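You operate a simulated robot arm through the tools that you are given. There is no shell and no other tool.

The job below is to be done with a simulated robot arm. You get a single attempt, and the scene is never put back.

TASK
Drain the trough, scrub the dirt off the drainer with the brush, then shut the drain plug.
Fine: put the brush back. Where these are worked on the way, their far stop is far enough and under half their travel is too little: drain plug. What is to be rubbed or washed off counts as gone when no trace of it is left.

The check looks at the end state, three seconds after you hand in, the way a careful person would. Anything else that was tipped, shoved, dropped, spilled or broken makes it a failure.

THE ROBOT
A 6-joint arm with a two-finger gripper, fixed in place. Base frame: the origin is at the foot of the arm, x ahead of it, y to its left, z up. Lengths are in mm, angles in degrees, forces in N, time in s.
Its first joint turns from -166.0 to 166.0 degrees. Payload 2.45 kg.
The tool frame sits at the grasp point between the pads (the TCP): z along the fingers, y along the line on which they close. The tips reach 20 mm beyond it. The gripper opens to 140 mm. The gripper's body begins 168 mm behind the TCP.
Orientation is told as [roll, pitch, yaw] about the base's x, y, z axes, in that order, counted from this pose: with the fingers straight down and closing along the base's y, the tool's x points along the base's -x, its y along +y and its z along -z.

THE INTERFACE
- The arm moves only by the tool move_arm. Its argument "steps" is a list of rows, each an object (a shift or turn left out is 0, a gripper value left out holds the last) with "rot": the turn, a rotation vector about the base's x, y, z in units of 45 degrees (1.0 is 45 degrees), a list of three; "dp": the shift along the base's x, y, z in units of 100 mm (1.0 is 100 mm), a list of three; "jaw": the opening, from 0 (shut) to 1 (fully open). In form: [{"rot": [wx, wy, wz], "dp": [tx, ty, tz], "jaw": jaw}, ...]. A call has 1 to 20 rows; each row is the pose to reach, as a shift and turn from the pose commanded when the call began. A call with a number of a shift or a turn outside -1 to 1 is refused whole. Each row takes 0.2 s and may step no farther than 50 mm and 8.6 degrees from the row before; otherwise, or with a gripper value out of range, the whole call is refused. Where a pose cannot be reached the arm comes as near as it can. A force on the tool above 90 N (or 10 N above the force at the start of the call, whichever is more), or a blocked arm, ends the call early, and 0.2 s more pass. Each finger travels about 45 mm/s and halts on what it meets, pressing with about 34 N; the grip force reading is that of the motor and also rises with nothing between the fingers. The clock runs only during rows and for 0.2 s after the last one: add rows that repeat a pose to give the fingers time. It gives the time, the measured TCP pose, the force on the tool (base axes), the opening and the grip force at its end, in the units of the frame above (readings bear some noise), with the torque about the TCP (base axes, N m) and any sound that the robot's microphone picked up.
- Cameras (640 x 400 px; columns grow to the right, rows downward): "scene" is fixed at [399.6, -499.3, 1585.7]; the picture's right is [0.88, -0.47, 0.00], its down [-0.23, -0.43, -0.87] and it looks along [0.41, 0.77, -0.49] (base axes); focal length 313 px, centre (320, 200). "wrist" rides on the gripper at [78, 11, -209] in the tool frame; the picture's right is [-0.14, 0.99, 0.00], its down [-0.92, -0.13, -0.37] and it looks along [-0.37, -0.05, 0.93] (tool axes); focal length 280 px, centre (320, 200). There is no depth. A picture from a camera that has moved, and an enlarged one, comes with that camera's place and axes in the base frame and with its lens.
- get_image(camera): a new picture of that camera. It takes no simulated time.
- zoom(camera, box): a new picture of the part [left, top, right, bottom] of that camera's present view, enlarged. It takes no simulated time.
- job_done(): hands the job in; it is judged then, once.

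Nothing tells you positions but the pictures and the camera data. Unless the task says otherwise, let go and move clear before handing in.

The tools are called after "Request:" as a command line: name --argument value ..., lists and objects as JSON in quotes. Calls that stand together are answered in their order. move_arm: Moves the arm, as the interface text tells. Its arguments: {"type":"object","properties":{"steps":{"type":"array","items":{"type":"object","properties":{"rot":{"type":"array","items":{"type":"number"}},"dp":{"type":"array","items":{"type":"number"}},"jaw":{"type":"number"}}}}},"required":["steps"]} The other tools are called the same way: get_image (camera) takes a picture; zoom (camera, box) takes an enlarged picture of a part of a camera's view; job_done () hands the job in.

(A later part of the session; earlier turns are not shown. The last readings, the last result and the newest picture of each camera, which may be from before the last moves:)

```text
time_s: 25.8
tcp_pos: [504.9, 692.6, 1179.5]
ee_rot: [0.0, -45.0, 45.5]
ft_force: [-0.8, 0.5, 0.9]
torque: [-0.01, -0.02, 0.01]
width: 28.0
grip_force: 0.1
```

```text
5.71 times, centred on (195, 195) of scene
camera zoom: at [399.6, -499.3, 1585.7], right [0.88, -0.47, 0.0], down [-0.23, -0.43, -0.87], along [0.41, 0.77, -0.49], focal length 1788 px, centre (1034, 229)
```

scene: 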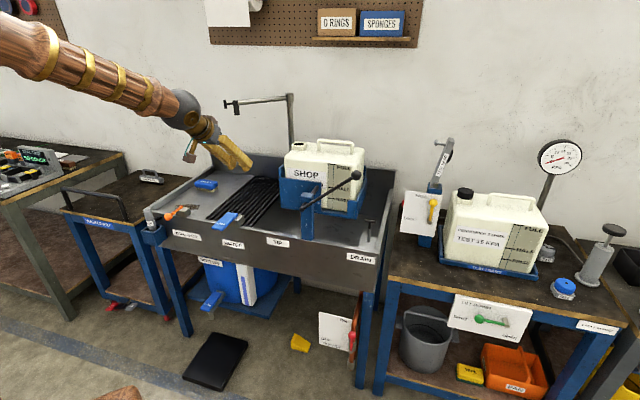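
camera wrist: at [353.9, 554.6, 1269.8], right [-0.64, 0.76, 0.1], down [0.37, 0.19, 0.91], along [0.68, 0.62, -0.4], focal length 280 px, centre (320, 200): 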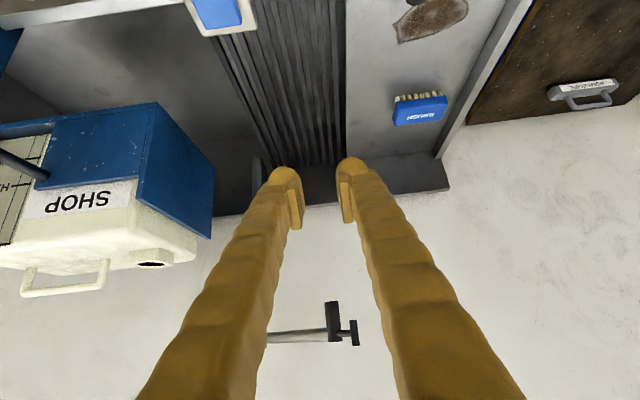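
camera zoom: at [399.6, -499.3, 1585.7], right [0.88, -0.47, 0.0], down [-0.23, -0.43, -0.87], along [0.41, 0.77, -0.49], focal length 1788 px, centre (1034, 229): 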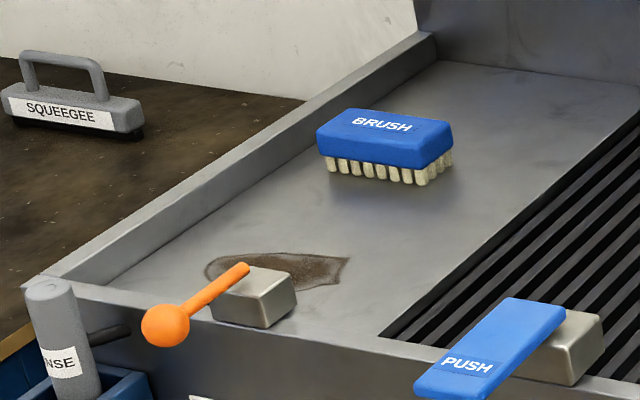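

Request:
zoom --camera "wrist" --box '[380, 80, 460, 130]'

Request:
zoom --camera "scene" --box '[185, 170, 229, 198]'

Request:
zoom --camera "wrist" --box '[360, 0, 520, 60]'

```text
8.00 times, centred on (420, 105) of wrist
camera zoom: at [353.9, 554.6, 1269.8], right [-0.64, 0.76, 0.1], down [0.37, 0.19, 0.91], along [0.68, 0.62, -0.4], focal length 2243 px, centre (-480, 960)
```

zoom: 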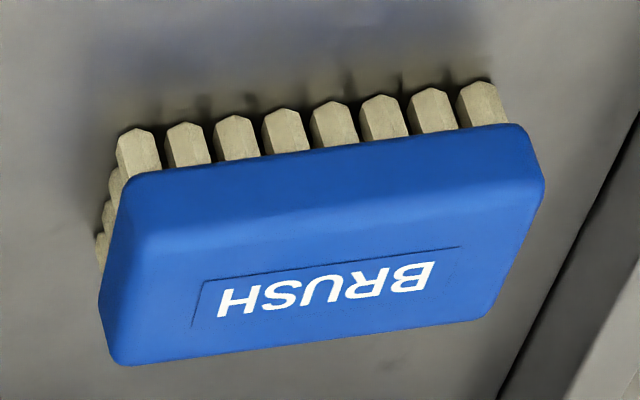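

```text
14.29 times, centred on (207, 184) of scene
camera zoom: at [399.6, -499.3, 1585.7], right [0.88, -0.47, 0.0], down [-0.23, -0.43, -0.87], along [0.41, 0.77, -0.49], focal length 4471 px, centre (1934, 429)
```

zoom: 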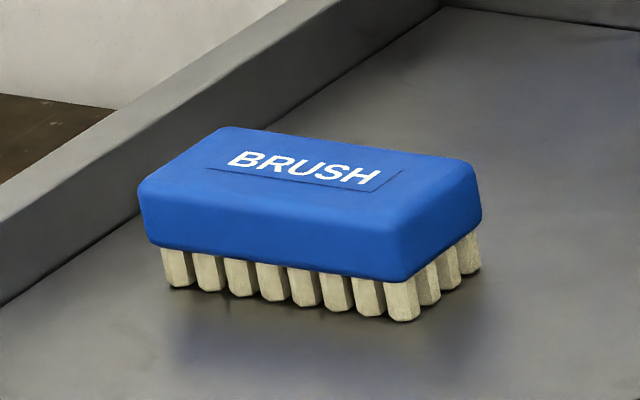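

```text
4.00 times, centred on (440, 30) of wrist
camera zoom: at [353.9, 554.6, 1269.8], right [-0.64, 0.76, 0.1], down [0.37, 0.19, 0.91], along [0.68, 0.62, -0.4], focal length 1122 px, centre (-160, 880)
```

zoom: 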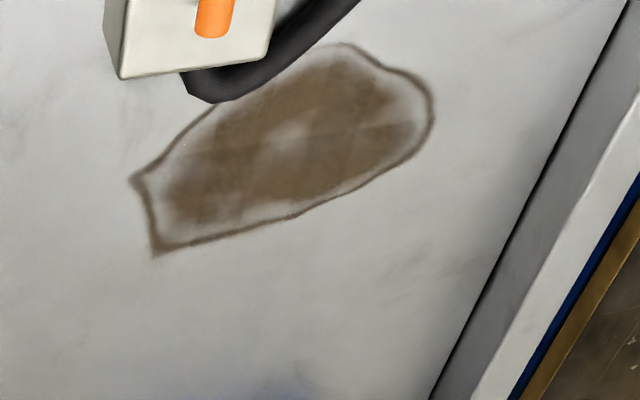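

The trough is drained and the settling tank took it all. The brush centre is about (569, 1093), body z 835–858, lying parallel to the trough; the dirt is about 125×80 mm near the wand valve. I'll roll the tool 180° so that the camera rides on top.

Request:
move_arm --steps '[{"rot": [0.0927, 0.0961, -0.1335]}, {"rot": [0.1854, 0.1922, -0.267]}, {"rot": [0.2781, 0.2883, -0.4005]}, {"rot": [0.3708, 0.3844, -0.534]}, {"rot": [0.4635, 0.4805, -0.6675]}, {"rot": [0.5562, 0.5766, -0.801]}, {"rot": [0.6489, 0.6727, -0.9345]}]'

Request:
get_image --camera "scene"

```text
time_s: 27.4
tcp_pos: [503.3, 691.4, 1182.3]
ee_rot: [40.9, -21.0, -21.7]
ft_force: [0.1, -0.1, -0.5]
torque: [-0.01, 0.0, -0.01]
width: 28.1
grip_force: 0.0
```

```text
taken
```

scene: 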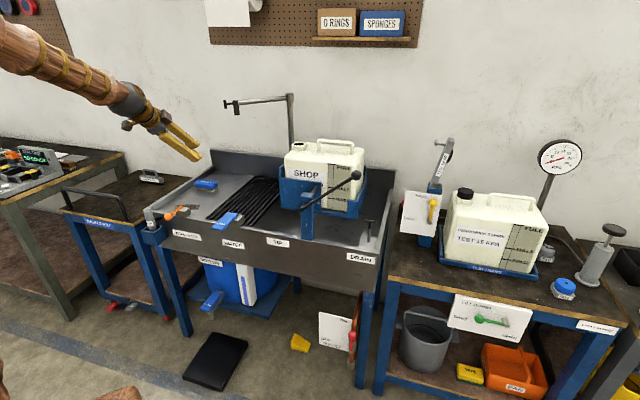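

Request:
move_arm --steps '[{"rot": [0.0927, 0.0961, -0.1335]}, {"rot": [0.1854, 0.1922, -0.267]}, {"rot": [0.2781, 0.2883, -0.4005]}, {"rot": [0.3708, 0.3844, -0.534]}, {"rot": [0.4635, 0.4805, -0.6675]}, {"rot": [0.5562, 0.5766, -0.801]}, {"rot": [0.6489, 0.6727, -0.9345]}]'

Request:
move_arm --steps '[{"rot": [0.0927, 0.0961, -0.1335]}, {"rot": [0.1854, 0.1922, -0.267]}, {"rot": [0.2781, 0.2883, -0.4005]}, {"rot": [0.3708, 0.3844, -0.534]}, {"rot": [0.4635, 0.4805, -0.6675]}, {"rot": [0.5562, 0.5766, -0.801]}, {"rot": [0.665, 0.6894, -0.9577]}]'

Request:
get_image --camera "wrist"

Request:
get_image --camera "scene"

```text
time_s: 29.0
tcp_pos: [501.9, 691.9, 1181.0]
ee_rot: [41.3, 20.1, -65.9]
ft_force: [0.4, 0.5, -0.2]
torque: [0.0, 0.02, 0.01]
width: 28.2
grip_force: 0.1
```

```text
refused: row 7 steps farther than a row can; nothing moved
```

```text
taken
camera wrist: at [376.1, 653.7, 1361.0], right [0.82, -0.02, 0.57], down [0.07, -0.99, -0.13], along [0.56, 0.15, -0.81], focal length 280 px, centre (320, 200)
```

wrist: 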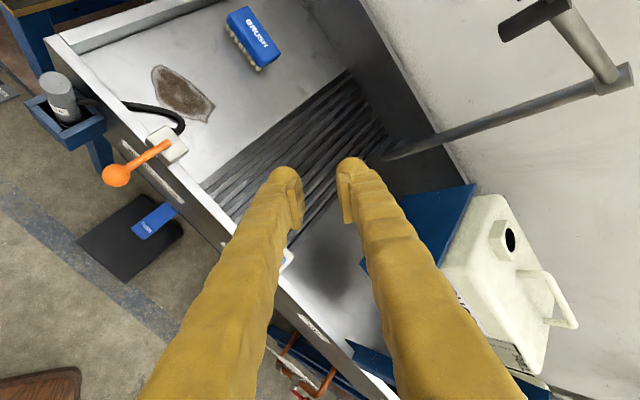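

```text
taken
```

scene: 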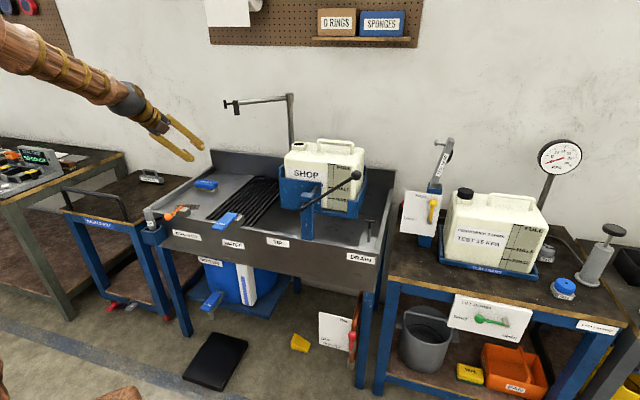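

Request:
zoom --camera "wrist" --box '[20, 0, 300, 200]'

Request:
move_arm --steps '[{"rot": [0.0927, 0.0961, -0.1335]}, {"rot": [0.1854, 0.1922, -0.267]}, {"rot": [0.2781, 0.2883, -0.4005]}, {"rot": [0.3708, 0.3844, -0.534]}, {"rot": [0.4635, 0.4805, -0.6675]}, {"rot": [0.5562, 0.5766, -0.801]}, {"rot": [0.6489, 0.6727, -0.9345]}, {"rot": [0.665, 0.6894, -0.9577]}]'

Request:
get_image --camera "wrist"

```text
2.00 times, centred on (160, 100) of wrist
camera zoom: at [376.1, 653.7, 1361.0], right [0.82, -0.02, 0.57], down [0.07, -0.99, -0.13], along [0.56, 0.15, -0.81], focal length 561 px, centre (640, 400)
```

zoom: 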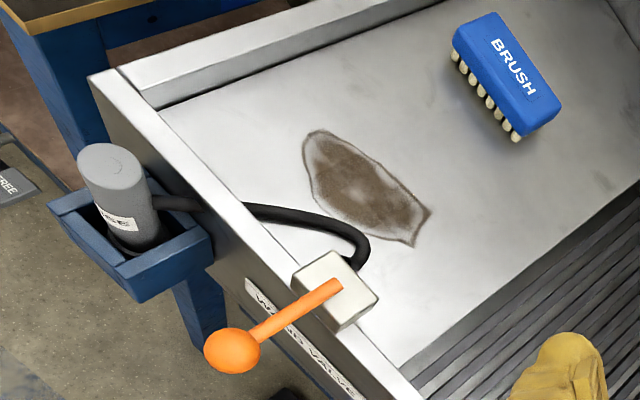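

```text
time_s: 30.8
tcp_pos: [533.4, 686.7, 1187.1]
ee_rot: [-7.2, 50.0, -132.4]
ft_force: [-0.8, 0.7, 0.4]
torque: [-0.01, -0.01, 0.0]
width: 28.0
grip_force: 0.2
out of reach, approached as far as the arm can: row 3, 4, 5, 6, 7, 8
```

```text
taken
camera wrist: at [487.6, 581.1, 1378.7], right [0.73, -0.66, -0.19], down [-0.66, -0.6, -0.46], along [0.19, 0.46, -0.87], focal length 280 px, centre (320, 200)
```

wrist: 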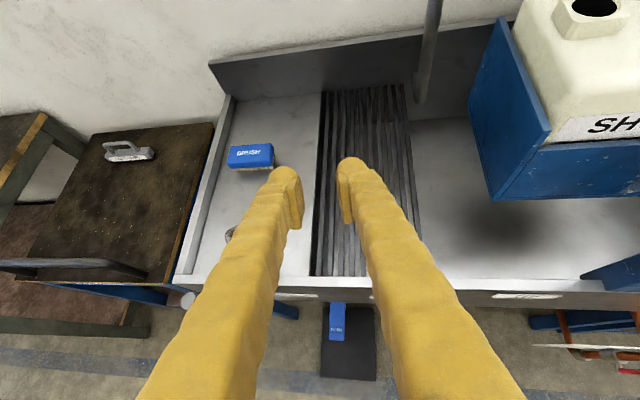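

The flipped roll runs into a joint limit, so I'll use the unflipped roll. Before rolling back I use this viewpoint to measure the brush and dirt once more.

Request:
zoom --camera "wrist" --box '[200, 120, 300, 190]'

Request:
move_arm --steps '[{"rot": [-0.0927, -0.0961, 0.1335]}, {"rot": [-0.1854, -0.1922, 0.267]}, {"rot": [-0.2781, -0.2883, 0.4005]}, {"rot": [-0.3708, -0.3844, 0.534]}, {"rot": [-0.4635, -0.4805, 0.6675]}, {"rot": [-0.5562, -0.5766, 0.801]}, {"rot": [-0.6489, -0.6727, 0.9345]}]'

Request:
get_image --camera "wrist"

```text
5.71 times, centred on (250, 155) of wrist
camera zoom: at [487.6, 581.1, 1378.7], right [0.73, -0.66, -0.19], down [-0.66, -0.6, -0.46], along [0.19, 0.46, -0.87], focal length 1602 px, centre (720, 457)
```

zoom: 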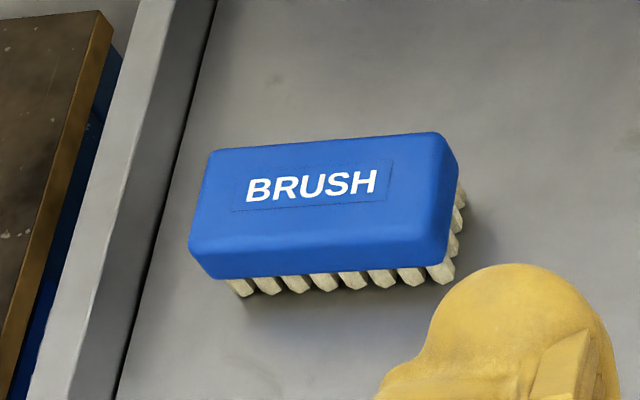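

```text
time_s: 32.4
tcp_pos: [509.4, 688.7, 1178.5]
ee_rot: [40.7, 20.8, -67.3]
ft_force: [0.3, 0.9, -0.3]
torque: [0.01, 0.0, 0.0]
width: 27.8
grip_force: 0.0
out of reach, approached as far as the arm can: row 1, 2, 3, 4
```

```text
taken
camera wrist: at [383.8, 651.7, 1360.0], right [0.83, -0.04, 0.56], down [0.05, -0.99, -0.14], along [0.56, 0.15, -0.82], focal length 280 px, centre (320, 200)
```

wrist: 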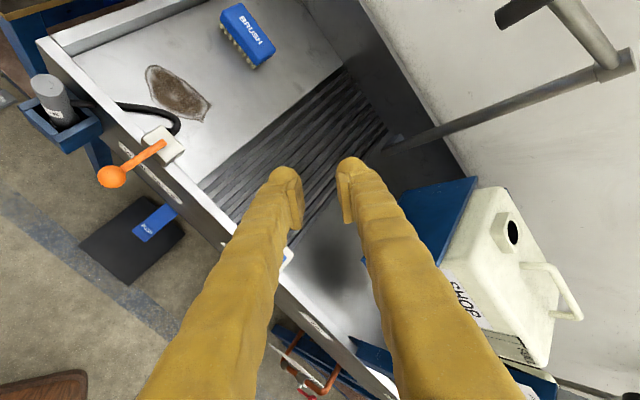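

Request:
move_arm --steps '[{"rot": [-0.0927, -0.0961, 0.1335]}, {"rot": [-0.1854, -0.1922, 0.267]}, {"rot": [-0.2781, -0.2883, 0.4005]}, {"rot": [-0.3708, -0.3844, 0.534]}, {"rot": [-0.4635, -0.4805, 0.6675]}, {"rot": [-0.5562, -0.5766, 0.801]}, {"rot": [-0.6489, -0.6727, 0.9345]}]'

Request:
move_arm --steps '[{"rot": [-0.0927, -0.0961, 0.1335]}, {"rot": [-0.1854, -0.1922, 0.267]}, {"rot": [-0.2781, -0.2883, 0.4005]}, {"rot": [-0.3708, -0.3844, 0.534]}, {"rot": [-0.4635, -0.4805, 0.6675]}, {"rot": [-0.5562, -0.5766, 0.801]}, {"rot": [-0.6489, -0.6727, 0.9345]}, {"rot": [-0.665, -0.6894, 0.9577]}]'

```text
time_s: 34.0
tcp_pos: [505.5, 690.4, 1181.1]
ee_rot: [41.2, -20.2, -23.1]
ft_force: [-0.2, 0.4, 0.0]
torque: [0.01, 0.0, -0.02]
width: 27.7
grip_force: 0.1
```

```text
time_s: 35.8
tcp_pos: [505.0, 690.2, 1181.7]
ee_rot: [0.0, -45.1, 45.8]
ft_force: [1.2, -0.1, 0.6]
torque: [-0.02, 0.02, 0.02]
width: 27.7
grip_force: 0.1
```

Request:
move_arm --steps '[{"dp": [-0.05, 0.35, -0.2], "rot": [0, 0, -0.0667], "jaw": 1.0}, {"dp": [-0.08, 0.7, -0.4], "rot": [0, 0, -0.0667]}, {"dp": [-0.1, 1.0, -0.6], "rot": [0, 0, -0.0667]}]'

Request:
move_arm --steps '[{"dp": [-0.03, 0.35, -0.2], "rot": [0.0758, -0.0812, 0]}, {"dp": [-0.06, 0.7, -0.4], "rot": [0.0758, -0.0812, 0]}, {"dp": [-0.08, 1.0, -0.6], "rot": [0.0758, -0.0812, 0]}]'

Request:
get_image --camera "wrist"

Request:
get_image --camera "scene"

```text
time_s: 36.6
tcp_pos: [488.5, 793.7, 1122.4]
ee_rot: [0.0, -45.3, 42.9]
ft_force: [-0.4, -0.1, -0.7]
torque: [-0.01, 0.02, 0.02]
width: 98.7
grip_force: 0.1
```

```text
time_s: 37.4
tcp_pos: [480.0, 894.5, 1062.2]
ee_rot: [0.1, -50.1, 43.0]
ft_force: [0.3, -0.5, 0.2]
torque: [-0.03, 0.04, 0.02]
width: 140.0
grip_force: 0.1
```

```text
taken
camera wrist: at [318.5, 757.9, 1133.7], right [-0.61, 0.78, 0.11], down [0.31, 0.12, 0.94], along [0.73, 0.61, -0.32], focal length 280 px, centre (320, 200)
```

wrist: 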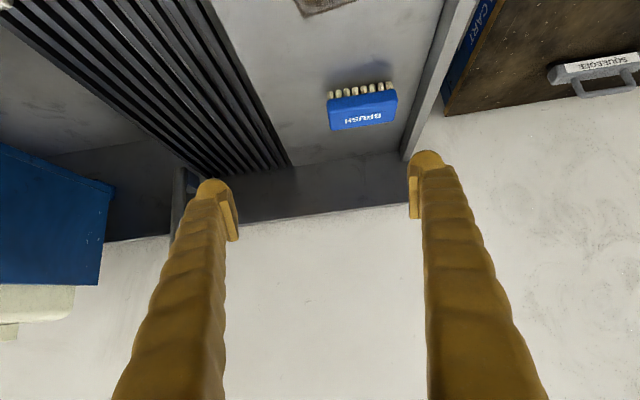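

```text
taken
```

scene: 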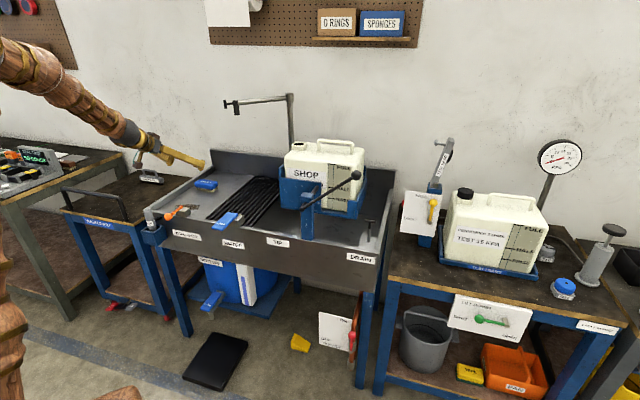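

Request:
zoom --camera "wrist" --box '[300, 60, 420, 150]'

```text
4.44 times, centred on (360, 105) of wrist
camera zoom: at [318.5, 757.9, 1133.7], right [-0.61, 0.78, 0.11], down [0.31, 0.12, 0.94], along [0.73, 0.61, -0.32], focal length 1246 px, centre (142, 622)
```

zoom: 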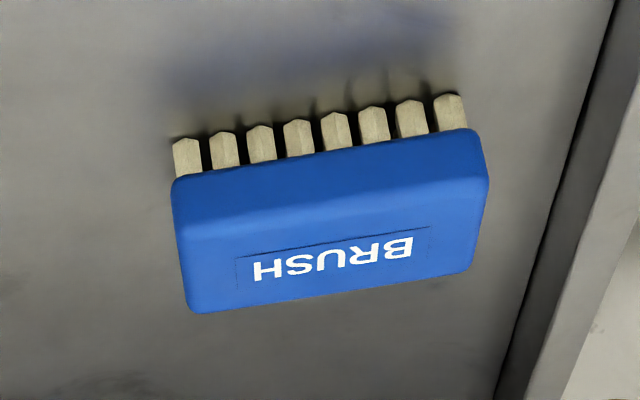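

Request:
move_arm --steps '[{"dp": [0.02, 0.3, -0.3]}, {"dp": [0.05, 0.6, -0.6]}, {"dp": [0.08, 0.9, -0.9]}]'

Request:
get_image --camera "wrist"

Request:
zoom --camera "scene" --box '[100, 120, 260, 240]'

```text
time_s: 38.2
tcp_pos: [489.3, 982.8, 972.7]
ee_rot: [0.0, -50.2, 43.0]
ft_force: [0.1, -0.1, 1.2]
torque: [-0.04, 0.06, -0.01]
width: 140.1
grip_force: 0.1
```

```text
taken
camera wrist: at [327.3, 847.9, 1044.6], right [-0.61, 0.78, 0.11], down [0.31, 0.12, 0.94], along [0.73, 0.61, -0.32], focal length 280 px, centre (320, 200)
```

wrist: 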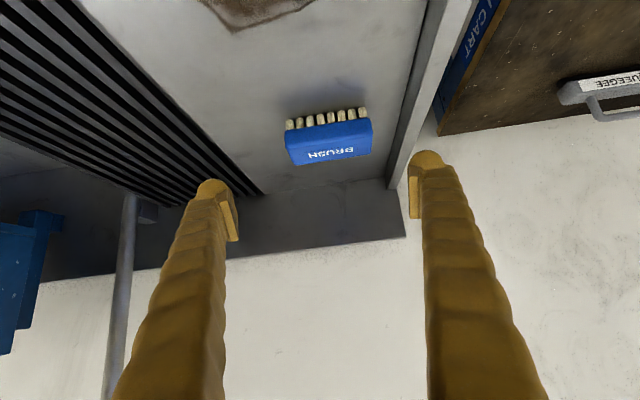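

```text
3.33 times, centred on (180, 180) of scene
camera zoom: at [399.6, -499.3, 1585.7], right [0.88, -0.47, 0.0], down [-0.23, -0.43, -0.87], along [0.41, 0.77, -0.49], focal length 1043 px, centre (787, 267)
```

zoom: 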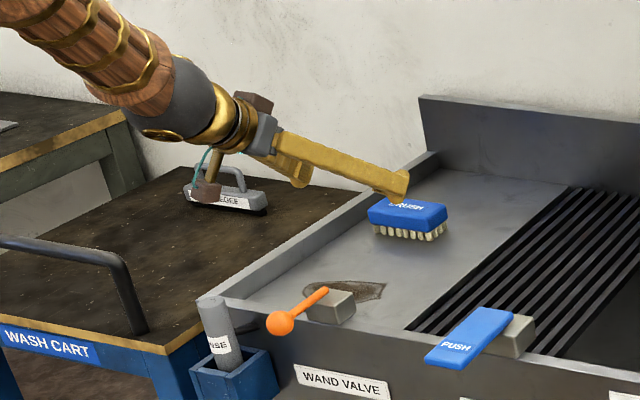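

Request:
zoom --camera "wrist" --box '[270, 90, 390, 180]'

```text
4.44 times, centred on (330, 135) of wrist
camera zoom: at [327.3, 847.9, 1044.6], right [-0.61, 0.78, 0.11], down [0.31, 0.12, 0.94], along [0.73, 0.61, -0.32], focal length 1246 px, centre (276, 489)
```

zoom: 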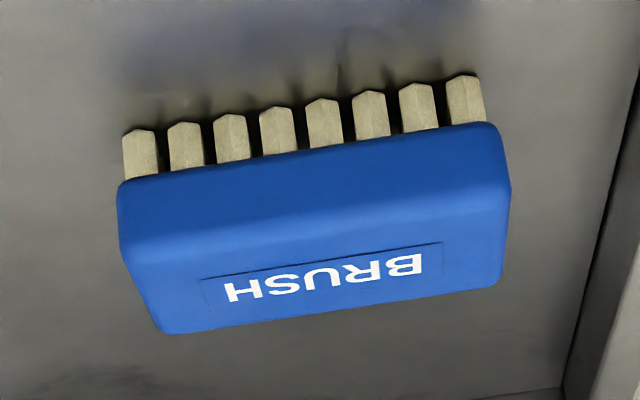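

Request:
move_arm --steps '[{"dp": [-0.1, 0.11, 0]}, {"dp": [0.15, 0.33, -0.33]}, {"dp": [0.393, 0.572, -0.668]}, {"dp": [0.393, 0.572, -0.668]}]'

Request:
get_image --camera "wrist"

Request:
zoom --camera "scene" --box '[130, 140, 250, 230]'

```text
time_s: 39.2
tcp_pos: [528.3, 1042.5, 903.5]
ee_rot: [0.1, -50.1, 43.0]
ft_force: [-0.2, 0.4, 0.6]
torque: [-0.01, 0.04, 0.01]
width: 139.9
grip_force: 0.1
```

```text
taken
camera wrist: at [366.9, 905.8, 976.6], right [-0.61, 0.78, 0.11], down [0.31, 0.12, 0.94], along [0.73, 0.61, -0.32], focal length 280 px, centre (320, 200)
```

wrist: 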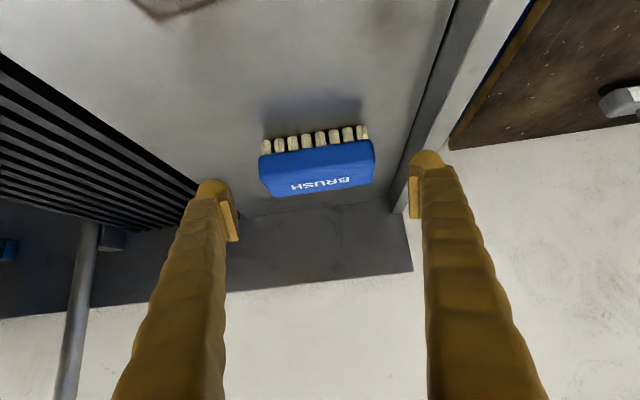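

```text
4.44 times, centred on (190, 185) of scene
camera zoom: at [399.6, -499.3, 1585.7], right [0.88, -0.47, 0.0], down [-0.23, -0.43, -0.87], along [0.41, 0.77, -0.49], focal length 1391 px, centre (898, 267)
```

zoom: 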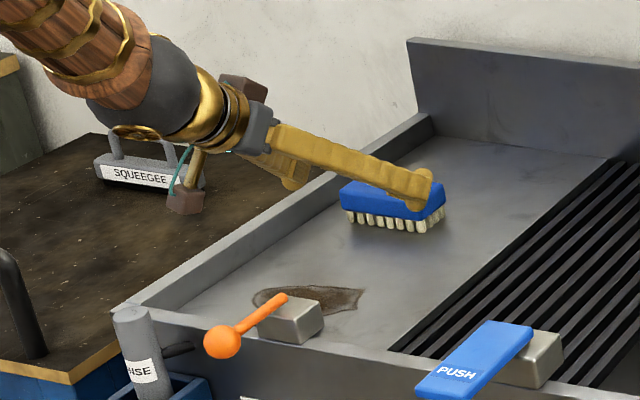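

Request:
zoom --camera "wrist" --box '[240, 110, 400, 210]'

```text
4.00 times, centred on (320, 160) of wrist
camera zoom: at [366.9, 905.8, 976.6], right [-0.61, 0.78, 0.11], down [0.31, 0.12, 0.94], along [0.73, 0.61, -0.32], focal length 1122 px, centre (320, 360)
```

zoom: 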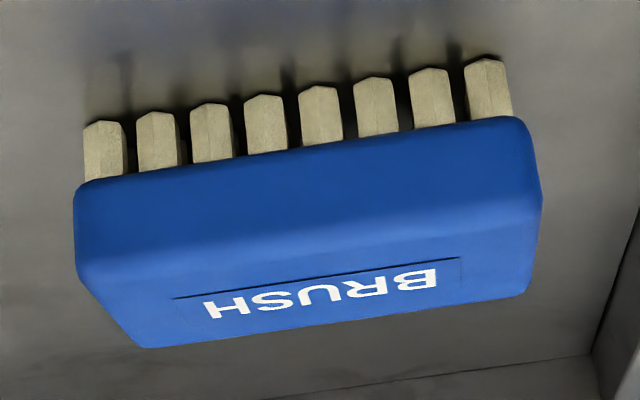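

Request:
move_arm --steps '[{"dp": [0.16, 0.1, -0.14]}, {"dp": [0.3, 0.23, -0.28]}, {"dp": [0.44, 0.36, -0.42]}, {"dp": [0.56, 0.47, -0.54]}, {"dp": [0.56, 0.47, -0.54]}]'

Request:
get_image --camera "wrist"

Request:
zoom --camera "scene" --box '[170, 160, 240, 210]'

```text
time_s: 40.4
tcp_pos: [584.6, 1088.3, 849.0]
ee_rot: [0.1, -50.2, 43.0]
ft_force: [-0.3, 0.7, 0.0]
torque: [0.0, 0.03, 0.02]
width: 139.7
grip_force: 0.1
```

```text
taken
camera wrist: at [422.4, 952.1, 923.2], right [-0.61, 0.78, 0.11], down [0.31, 0.12, 0.94], along [0.73, 0.61, -0.32], focal length 280 px, centre (320, 200)
```

wrist: 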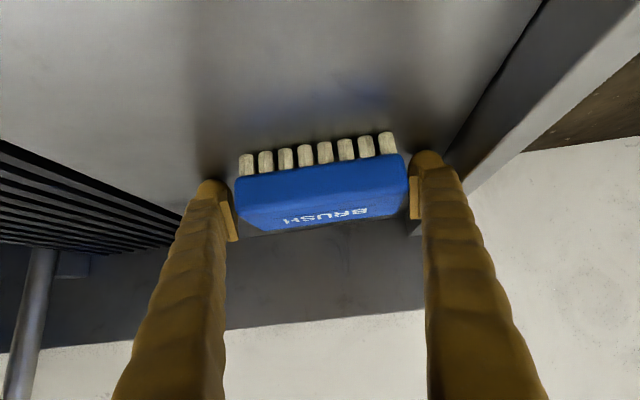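

```text
8.00 times, centred on (205, 185) of scene
camera zoom: at [399.6, -499.3, 1585.7], right [0.88, -0.47, 0.0], down [-0.23, -0.43, -0.87], along [0.41, 0.77, -0.49], focal length 2504 px, centre (1240, 320)
```

zoom: 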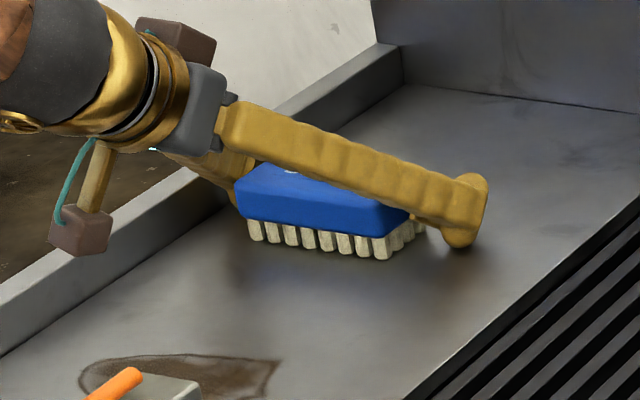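

The fingers straddle the brush with the tips just clear of the drainer. I close on its two ends.

Request:
move_arm --steps '[{"jaw": 0.5}, {"jaw": 0.5}, {"jaw": 0.5}, {"jaw": 0.5}, {"jaw": 0.5}, {"jaw": 0.5}]'

Request:
get_image --camera "wrist"

Request:
zoom --camera "scene" --box '[170, 160, 240, 210]'

```text
time_s: 41.8
tcp_pos: [584.7, 1087.9, 850.8]
ee_rot: [0.1, -50.0, 43.1]
ft_force: [1.3, 0.4, 2.5]
torque: [-0.22, -0.13, 0.06]
width: 122.4
grip_force: 34.0
```

```text
taken
camera wrist: at [422.4, 951.9, 923.3], right [-0.61, 0.78, 0.11], down [0.31, 0.12, 0.94], along [0.73, 0.61, -0.32], focal length 280 px, centre (320, 200)
```

wrist: 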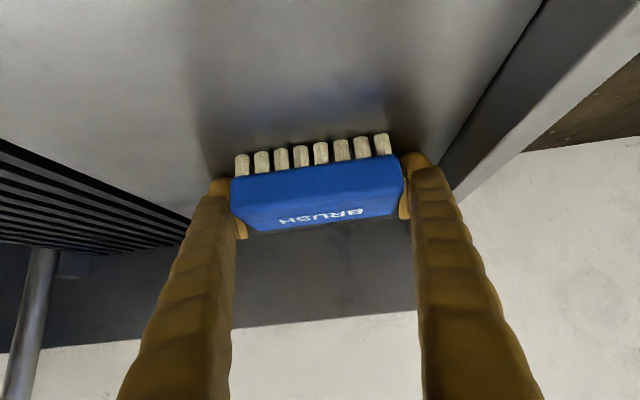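

```text
8.00 times, centred on (205, 185) of scene
camera zoom: at [399.6, -499.3, 1585.7], right [0.88, -0.47, 0.0], down [-0.23, -0.43, -0.87], along [0.41, 0.77, -0.49], focal length 2504 px, centre (1240, 320)
```

zoom: 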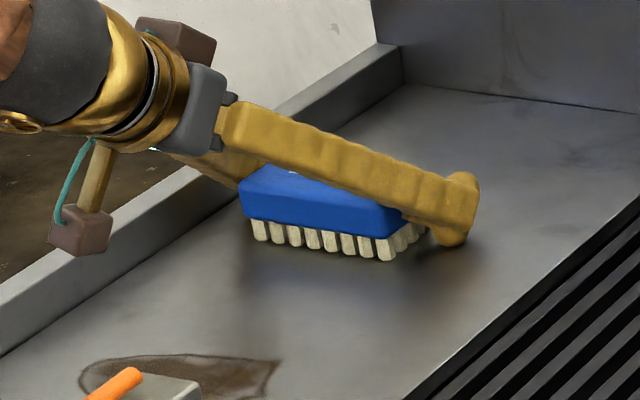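

Request:
move_arm --steps '[{"dp": [0, 0, 0.1]}, {"dp": [0, 0, 0.3]}, {"dp": [0, 0, 0.6]}, {"dp": [0, 0, 0.9]}]'

Request:
move_arm --steps '[{"dp": [-0.3, -0.3, 0.2]}, {"dp": [-0.6, -0.6, 0.4]}, {"dp": [-0.9, -0.9, 0.6]}]'

Request:
move_arm --steps '[{"dp": [-0.3, -0.3, 0.1]}, {"dp": [-0.6, -0.6, 0.2]}, {"dp": [-0.9, -0.9, 0.3]}]'

Request:
get_image --camera "wrist"

Request:
zoom --camera "scene" --box '[100, 120, 260, 240]'

```text
time_s: 42.8
tcp_pos: [584.9, 1087.8, 940.2]
ee_rot: [0.0, -50.0, 43.1]
ft_force: [-0.3, 1.0, -0.9]
torque: [0.11, -0.09, -0.02]
width: 122.9
grip_force: 34.0
```

```text
time_s: 43.6
tcp_pos: [495.5, 998.5, 998.7]
ee_rot: [0.2, -50.0, 43.0]
ft_force: [-1.0, -0.4, -1.4]
torque: [0.09, -0.04, 0.01]
width: 122.9
grip_force: 33.5
```

```text
time_s: 44.4
tcp_pos: [405.1, 907.7, 1029.9]
ee_rot: [0.0, -50.0, 43.1]
ft_force: [-0.9, 0.1, -0.9]
torque: [0.04, -0.03, 0.02]
width: 123.0
grip_force: 33.9
```

```text
taken
camera wrist: at [242.6, 771.7, 1101.4], right [-0.61, 0.78, 0.11], down [0.31, 0.12, 0.94], along [0.73, 0.61, -0.32], focal length 280 px, centre (320, 200)
```

wrist: 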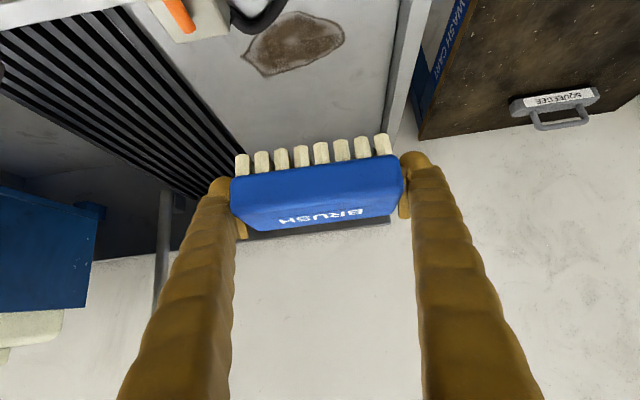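

```text
3.33 times, centred on (180, 180) of scene
camera zoom: at [399.6, -499.3, 1585.7], right [0.88, -0.47, 0.0], down [-0.23, -0.43, -0.87], along [0.41, 0.77, -0.49], focal length 1043 px, centre (787, 267)
```

zoom: 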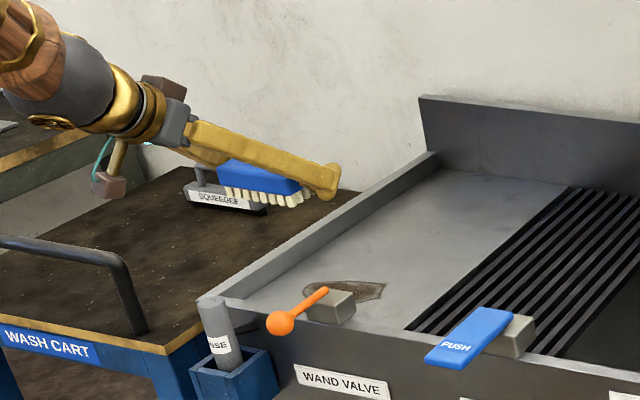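

Request:
zoom --camera "wrist" --box '[140, 0, 420, 160]'

Request:
zoom --camera "wrist" --box '[220, 0, 360, 90]'

```text
2.29 times, centred on (280, 80) of wrist
camera zoom: at [242.6, 771.7, 1101.4], right [-0.61, 0.78, 0.11], down [0.31, 0.12, 0.94], along [0.73, 0.61, -0.32], focal length 641 px, centre (411, 474)
```

zoom: 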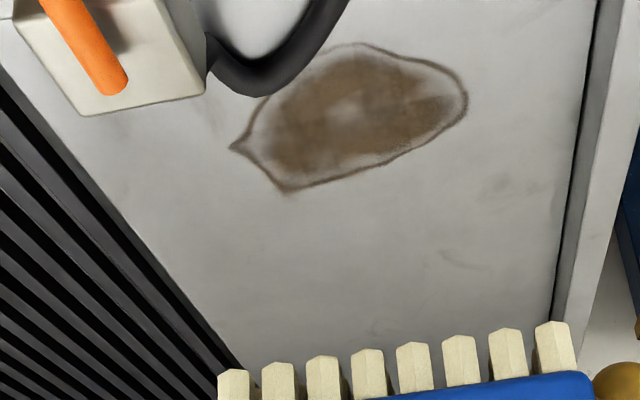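

```text
4.44 times, centred on (290, 45) of wrist
camera zoom: at [242.6, 771.7, 1101.4], right [-0.61, 0.78, 0.11], down [0.31, 0.12, 0.94], along [0.73, 0.61, -0.32], focal length 1246 px, centre (453, 889)
```

zoom: 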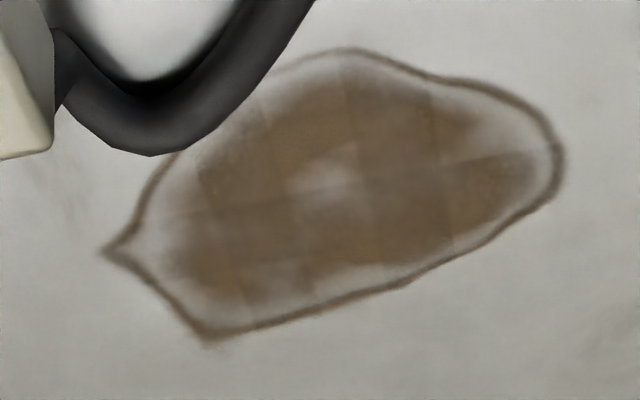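

The brush is firmly held, and the dirt spans roughly u −381…−253, n 939…1020 in trough coordinates. I'll bring the brush down over the dirt's far side first, away from the hose and the valve handle.

Request:
move_arm --steps '[{"dp": [0.21, 0.1, -0.35]}, {"dp": [0.42, 0.2, -0.7]}, {"dp": [0.64, 0.31, -1.0]}]'

Request:
move_arm --steps '[{"dp": [0, 0, -0.3]}, {"dp": [0, 0, -0.55]}, {"dp": [0, 0, -0.7]}, {"dp": [0, 0, -0.7]}]'

Request:
get_image --camera "wrist"

Request:
zoom --camera "scene" --box '[120, 150, 240, 240]'

```text
time_s: 45.2
tcp_pos: [470.0, 939.4, 930.6]
ee_rot: [0.0, -50.1, 43.2]
ft_force: [0.4, -0.4, -0.8]
torque: [0.0, -0.02, -0.02]
width: 122.4
grip_force: 34.5
```

```text
time_s: 46.2
tcp_pos: [469.6, 938.0, 859.2]
ee_rot: [0.0, -50.2, 43.1]
ft_force: [-0.4, -0.1, -0.5]
torque: [0.03, -0.01, -0.02]
width: 122.6
grip_force: 33.5
```

```text
taken
camera wrist: at [307.8, 801.9, 932.6], right [-0.61, 0.78, 0.11], down [0.31, 0.12, 0.94], along [0.73, 0.61, -0.32], focal length 280 px, centre (320, 200)
```

wrist: 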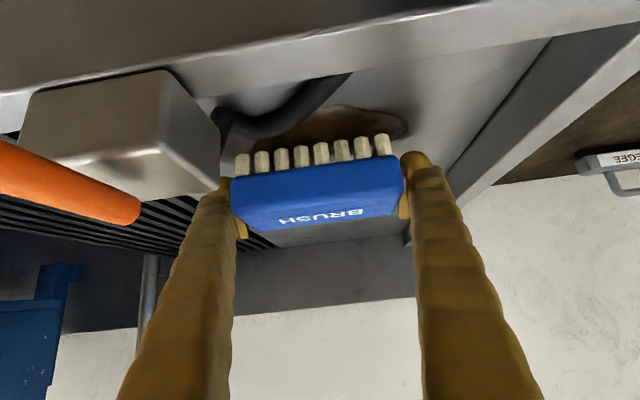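

```text
4.44 times, centred on (180, 195) of scene
camera zoom: at [399.6, -499.3, 1585.7], right [0.88, -0.47, 0.0], down [-0.23, -0.43, -0.87], along [0.41, 0.77, -0.49], focal length 1391 px, centre (942, 222)
```

zoom: 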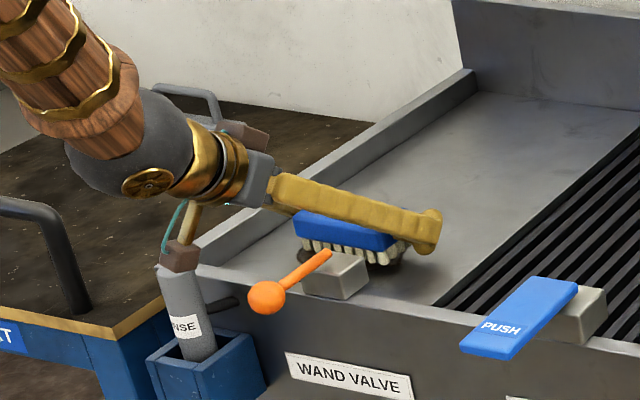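

Request:
move_arm --steps '[{"dp": [0, 0, -0.05]}, {"dp": [0, 0, -0.08]}, {"dp": [0, 0, -0.1]}]'

Request:
zoom --camera "wrist" --box '[180, 60, 460, 240]'

Request:
zoom --camera "scene" --box '[160, 180, 240, 230]'

```text
time_s: 47.0
tcp_pos: [469.4, 939.4, 850.7]
ee_rot: [0.0, -50.0, 43.0]
ft_force: [-1.3, -2.3, 5.3]
torque: [-0.41, -0.04, 0.02]
width: 122.7
grip_force: 34.1
```

```text
2.22 times, centred on (320, 150) of wrist
camera zoom: at [307.0, 802.8, 923.3], right [-0.61, 0.78, 0.11], down [0.31, 0.12, 0.94], along [0.73, 0.61, -0.32], focal length 623 px, centre (320, 311)
```

zoom: 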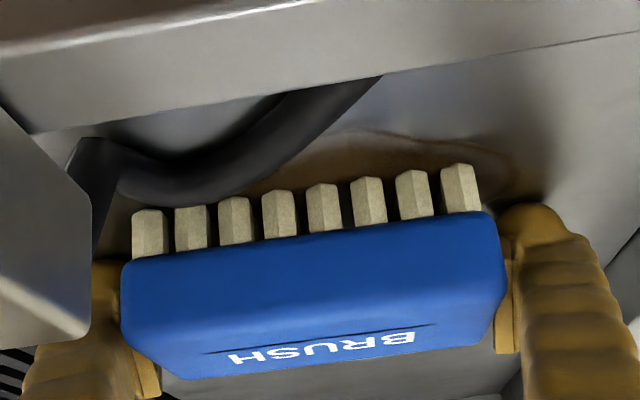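

```text
8.00 times, centred on (200, 205) of scene
camera zoom: at [399.6, -499.3, 1585.7], right [0.88, -0.47, 0.0], down [-0.23, -0.43, -0.87], along [0.41, 0.77, -0.49], focal length 2504 px, centre (1280, 160)
```

zoom: 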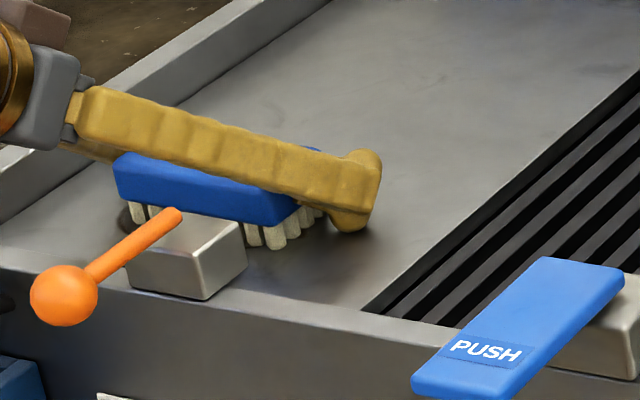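

Request:
move_arm --steps '[{"dp": [0, 0, -0.015]}, {"dp": [-0.04, -0.043, -0.015]}, {"dp": [-0.083, -0.086, -0.015]}, {"dp": [0, 0, -0.015]}, {"dp": [0.06, 0.06, -0.015]}, {"dp": [0.11, 0.115, -0.015]}, {"dp": [0.06, 0.06, -0.015]}, {"dp": [0, 0, -0.015]}, {"dp": [-0.083, -0.086, -0.015]}, {"dp": [0, 0, -0.015]}, {"dp": [0.11, 0.115, -0.015]}, {"dp": [0, 0, -0.015]}]'

Request:
zoom --camera "wrist" --box '[180, 60, 460, 240]'

Request:
zoom --camera "scene" --box '[160, 180, 240, 230]'

```text
time_s: 49.6
tcp_pos: [469.9, 939.3, 849.7]
ee_rot: [0.1, -50.1, 42.9]
ft_force: [12.5, 13.9, 50.7]
torque: [-1.25, -0.81, 0.51]
width: 122.5
grip_force: 33.9
```

```text
2.22 times, centred on (320, 150) of wrist
camera zoom: at [307.1, 802.7, 922.7], right [-0.61, 0.78, 0.11], down [0.31, 0.11, 0.94], along [0.73, 0.61, -0.31], focal length 623 px, centre (320, 311)
```

zoom: 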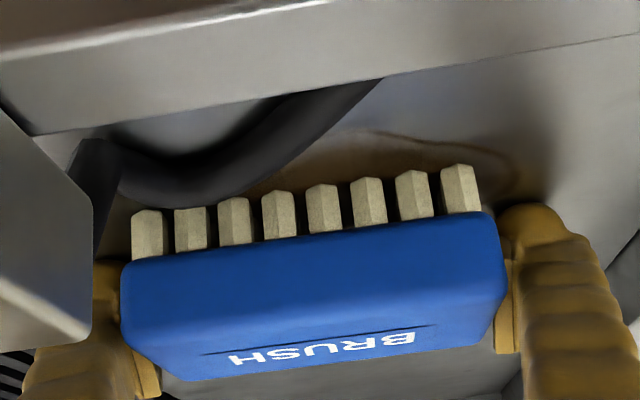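

```text
8.00 times, centred on (200, 205) of scene
camera zoom: at [399.6, -499.3, 1585.7], right [0.88, -0.47, 0.0], down [-0.23, -0.43, -0.87], along [0.41, 0.77, -0.49], focal length 2504 px, centre (1280, 160)
```

zoom: 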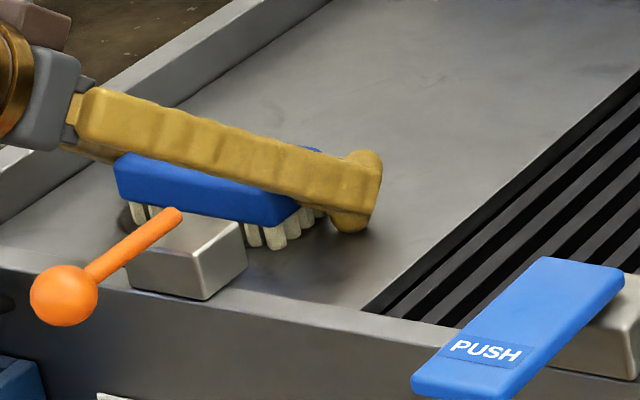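

Request:
move_arm --steps '[{"dp": [0, 0, 0.1]}, {"dp": [0, 0, 0.4]}, {"dp": [0, 0, 0.8]}, {"dp": [-0.2, -0.2, 1.0]}, {"dp": [-0.5, -0.5, 1.0]}]'

Request:
get_image --camera "wrist"

Request:
zoom --camera "scene" --box '[160, 180, 240, 230]'

```text
time_s: 50.8
tcp_pos: [419.1, 889.4, 948.2]
ee_rot: [0.0, -50.0, 43.0]
ft_force: [0.4, 0.1, -1.5]
torque: [0.05, -0.05, -0.01]
width: 122.4
grip_force: 33.7
```

```text
taken
camera wrist: at [256.7, 752.4, 1021.4], right [-0.61, 0.78, 0.11], down [0.31, 0.12, 0.94], along [0.73, 0.61, -0.32], focal length 280 px, centre (320, 200)
```

wrist: 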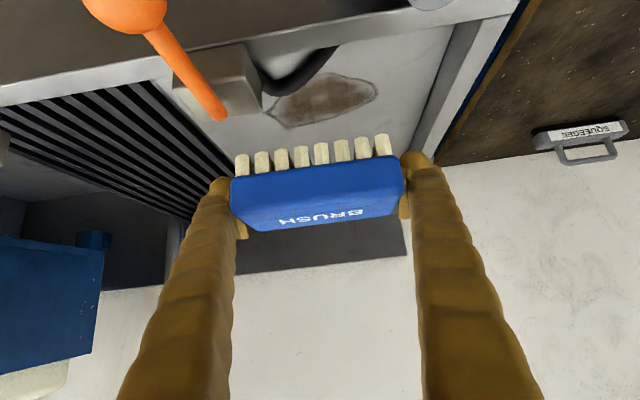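

```text
8.00 times, centred on (200, 205) of scene
camera zoom: at [399.6, -499.3, 1585.7], right [0.88, -0.47, 0.0], down [-0.23, -0.43, -0.87], along [0.41, 0.77, -0.49], focal length 2504 px, centre (1280, 160)
```

zoom: 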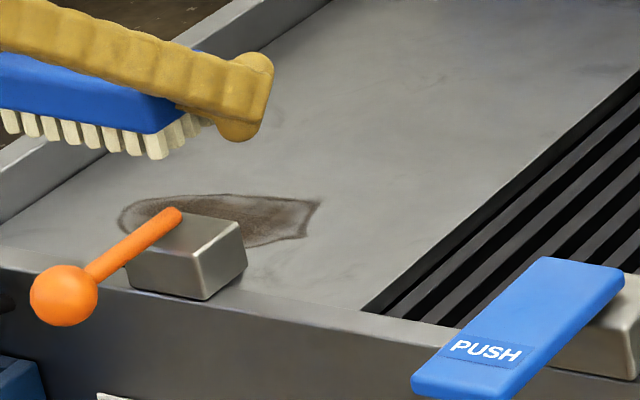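

Request:
zoom --camera "wrist" --box '[230, 50, 400, 150]'

Request:
zoom --camera "scene" --box '[172, 200, 204, 220]'

```text
3.76 times, centred on (315, 100) of wrist
camera zoom: at [256.7, 752.4, 1021.4], right [-0.61, 0.78, 0.11], down [0.31, 0.12, 0.94], along [0.73, 0.61, -0.32], focal length 1056 px, centre (339, 576)
```

zoom: 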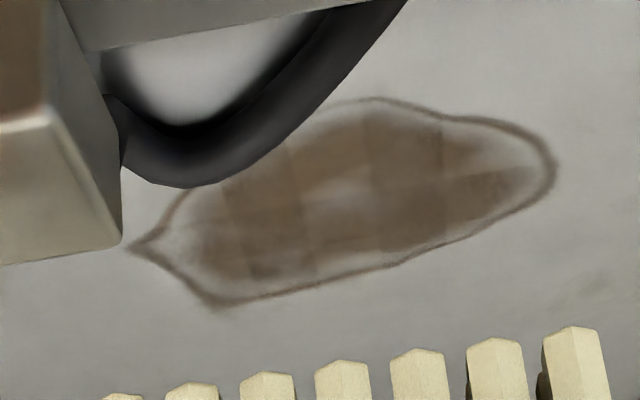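

```text
16.00 times, centred on (188, 210) of scene
camera zoom: at [399.6, -499.3, 1585.7], right [0.88, -0.47, 0.0], down [-0.23, -0.43, -0.87], along [0.41, 0.77, -0.49], focal length 5007 px, centre (2432, 40)
```

zoom: 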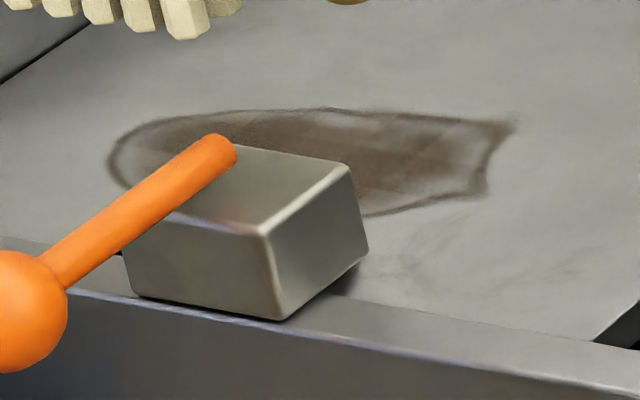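

The dirt fades cell by cell with rubbing, so it needs many strokes. I'll work the near-left lane now with lighter pressure.

Request:
move_arm --steps '[{"dp": [0.06, 0.2, -0.32]}, {"dp": [0.12, 0.4, -0.64]}, {"dp": [0.18, 0.6, -0.88]}, {"dp": [0.18, 0.6, -0.96]}, {"dp": [0.18, 0.6, -0.985]}]'

Request:
zoom --camera "wrist" --box '[160, 40, 480, 240]'

Request:
zoom --camera "scene" --box '[130, 170, 240, 240]'

```text
time_s: 52.0
tcp_pos: [437.0, 949.7, 850.5]
ee_rot: [0.1, -50.2, 43.0]
ft_force: [0.0, 0.4, 3.5]
torque: [-0.2, -0.15, 0.0]
width: 122.6
grip_force: 34.2
```

```text
2.00 times, centred on (320, 140) of wrist
camera zoom: at [274.9, 813.3, 923.1], right [-0.61, 0.78, 0.11], down [0.31, 0.12, 0.94], along [0.73, 0.61, -0.32], focal length 561 px, centre (320, 320)
```

zoom: 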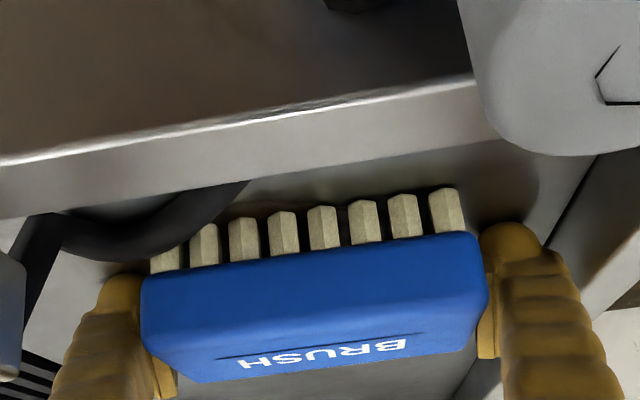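

```text
5.71 times, centred on (185, 205) of scene
camera zoom: at [399.6, -499.3, 1585.7], right [0.88, -0.47, 0.0], down [-0.23, -0.43, -0.87], along [0.41, 0.77, -0.49], focal length 1788 px, centre (1091, 171)
```

zoom: 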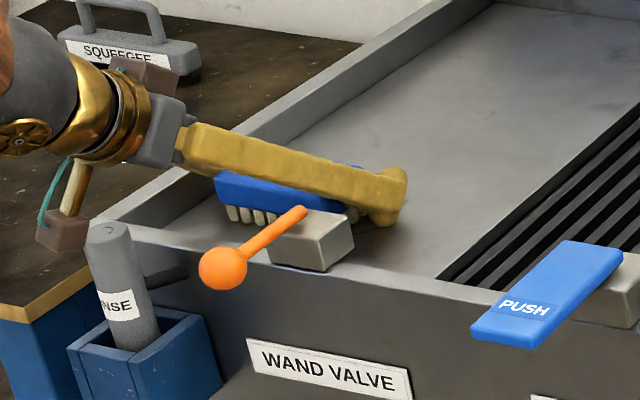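

Request:
move_arm --steps '[{"dp": [-0.04, -0.04, -0.004]}, {"dp": [-0.17, -0.178, -0.004]}, {"dp": [-0.02, -0.02, -0.004]}, {"dp": [-0.17, -0.178, -0.004]}, {"dp": [-0.02, -0.02, -0.004]}, {"dp": [-0.17, -0.178, -0.004]}, {"dp": [-0.02, -0.02, -0.004]}, {"dp": [-0.17, -0.178, -0.004]}, {"dp": [-0.02, -0.02, -0.004]}, {"dp": [-0.17, -0.178, -0.004]}, {"dp": [-0.02, -0.02, -0.004]}, {"dp": [-0.17, -0.178, -0.004]}, {"dp": [-0.02, -0.02, -0.004]}, {"dp": [-0.17, -0.178, -0.004]}, {"dp": [-0.02, -0.02, -0.004]}, {"dp": [-0.17, -0.178, -0.004]}, {"dp": [-0.02, -0.02, -0.004]}]'

Request:
zoom --camera "scene" --box '[130, 170, 240, 240]'

Request:
zoom --camera "wrist" --box '[160, 40, 480, 240]'

```text
time_s: 55.6
tcp_pos: [432.6, 946.8, 850.6]
ee_rot: [0.2, -50.1, 43.0]
ft_force: [-13.7, -13.3, 48.9]
torque: [-1.68, -0.6, -0.65]
width: 122.7
grip_force: 34.0
```

```text
5.71 times, centred on (185, 205) of scene
camera zoom: at [399.6, -499.3, 1585.7], right [0.88, -0.47, 0.0], down [-0.23, -0.43, -0.87], along [0.41, 0.77, -0.49], focal length 1788 px, centre (1091, 171)
```

zoom: 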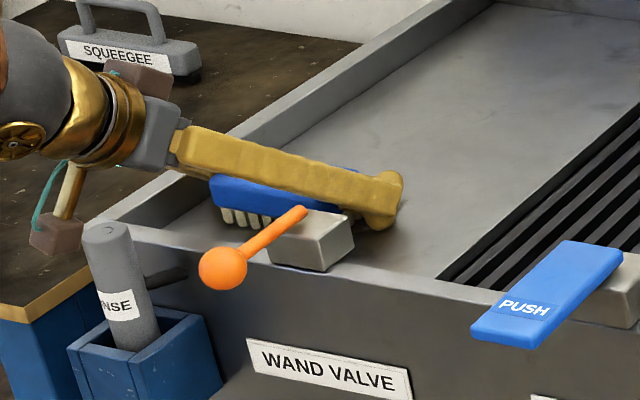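

```text
2.00 times, centred on (320, 140) of wrist
camera zoom: at [271.0, 809.9, 923.1], right [-0.61, 0.78, 0.11], down [0.31, 0.12, 0.94], along [0.73, 0.61, -0.32], focal length 561 px, centre (320, 320)
```

zoom: 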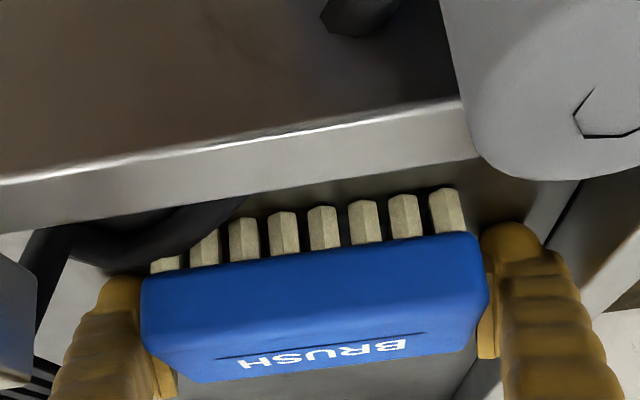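

Request:
move_arm --steps '[{"dp": [0, 0, 0.1]}, {"dp": [0, 0, 0.4]}, {"dp": [0, 0, 0.8]}, {"dp": [-0.1, -0.2, 1.0]}, {"dp": [-0.2, -0.5, 1.0]}]'

Request:
zoom --camera "wrist" --box '[200, 40, 420, 170]'

Request:
zoom --camera "scene" --box '[172, 200, 204, 220]'

```text
time_s: 56.8
tcp_pos: [414.5, 896.7, 948.9]
ee_rot: [0.1, -50.0, 43.1]
ft_force: [-0.1, -0.6, -1.6]
torque: [0.03, 0.0, -0.01]
width: 122.6
grip_force: 34.6
```

```text
2.91 times, centred on (310, 105) of wrist
camera zoom: at [253.4, 760.1, 1021.8], right [-0.61, 0.78, 0.11], down [0.31, 0.12, 0.94], along [0.73, 0.61, -0.32], focal length 816 px, centre (349, 476)
```

zoom: 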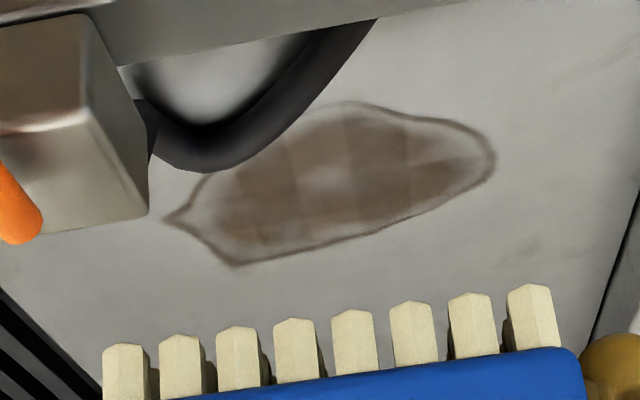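

```text
16.00 times, centred on (188, 210) of scene
camera zoom: at [399.6, -499.3, 1585.7], right [0.88, -0.47, 0.0], down [-0.23, -0.43, -0.87], along [0.41, 0.77, -0.49], focal length 5007 px, centre (2432, 40)
```

zoom: 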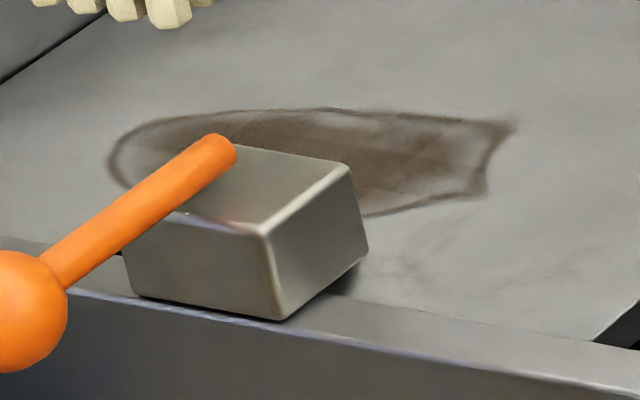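

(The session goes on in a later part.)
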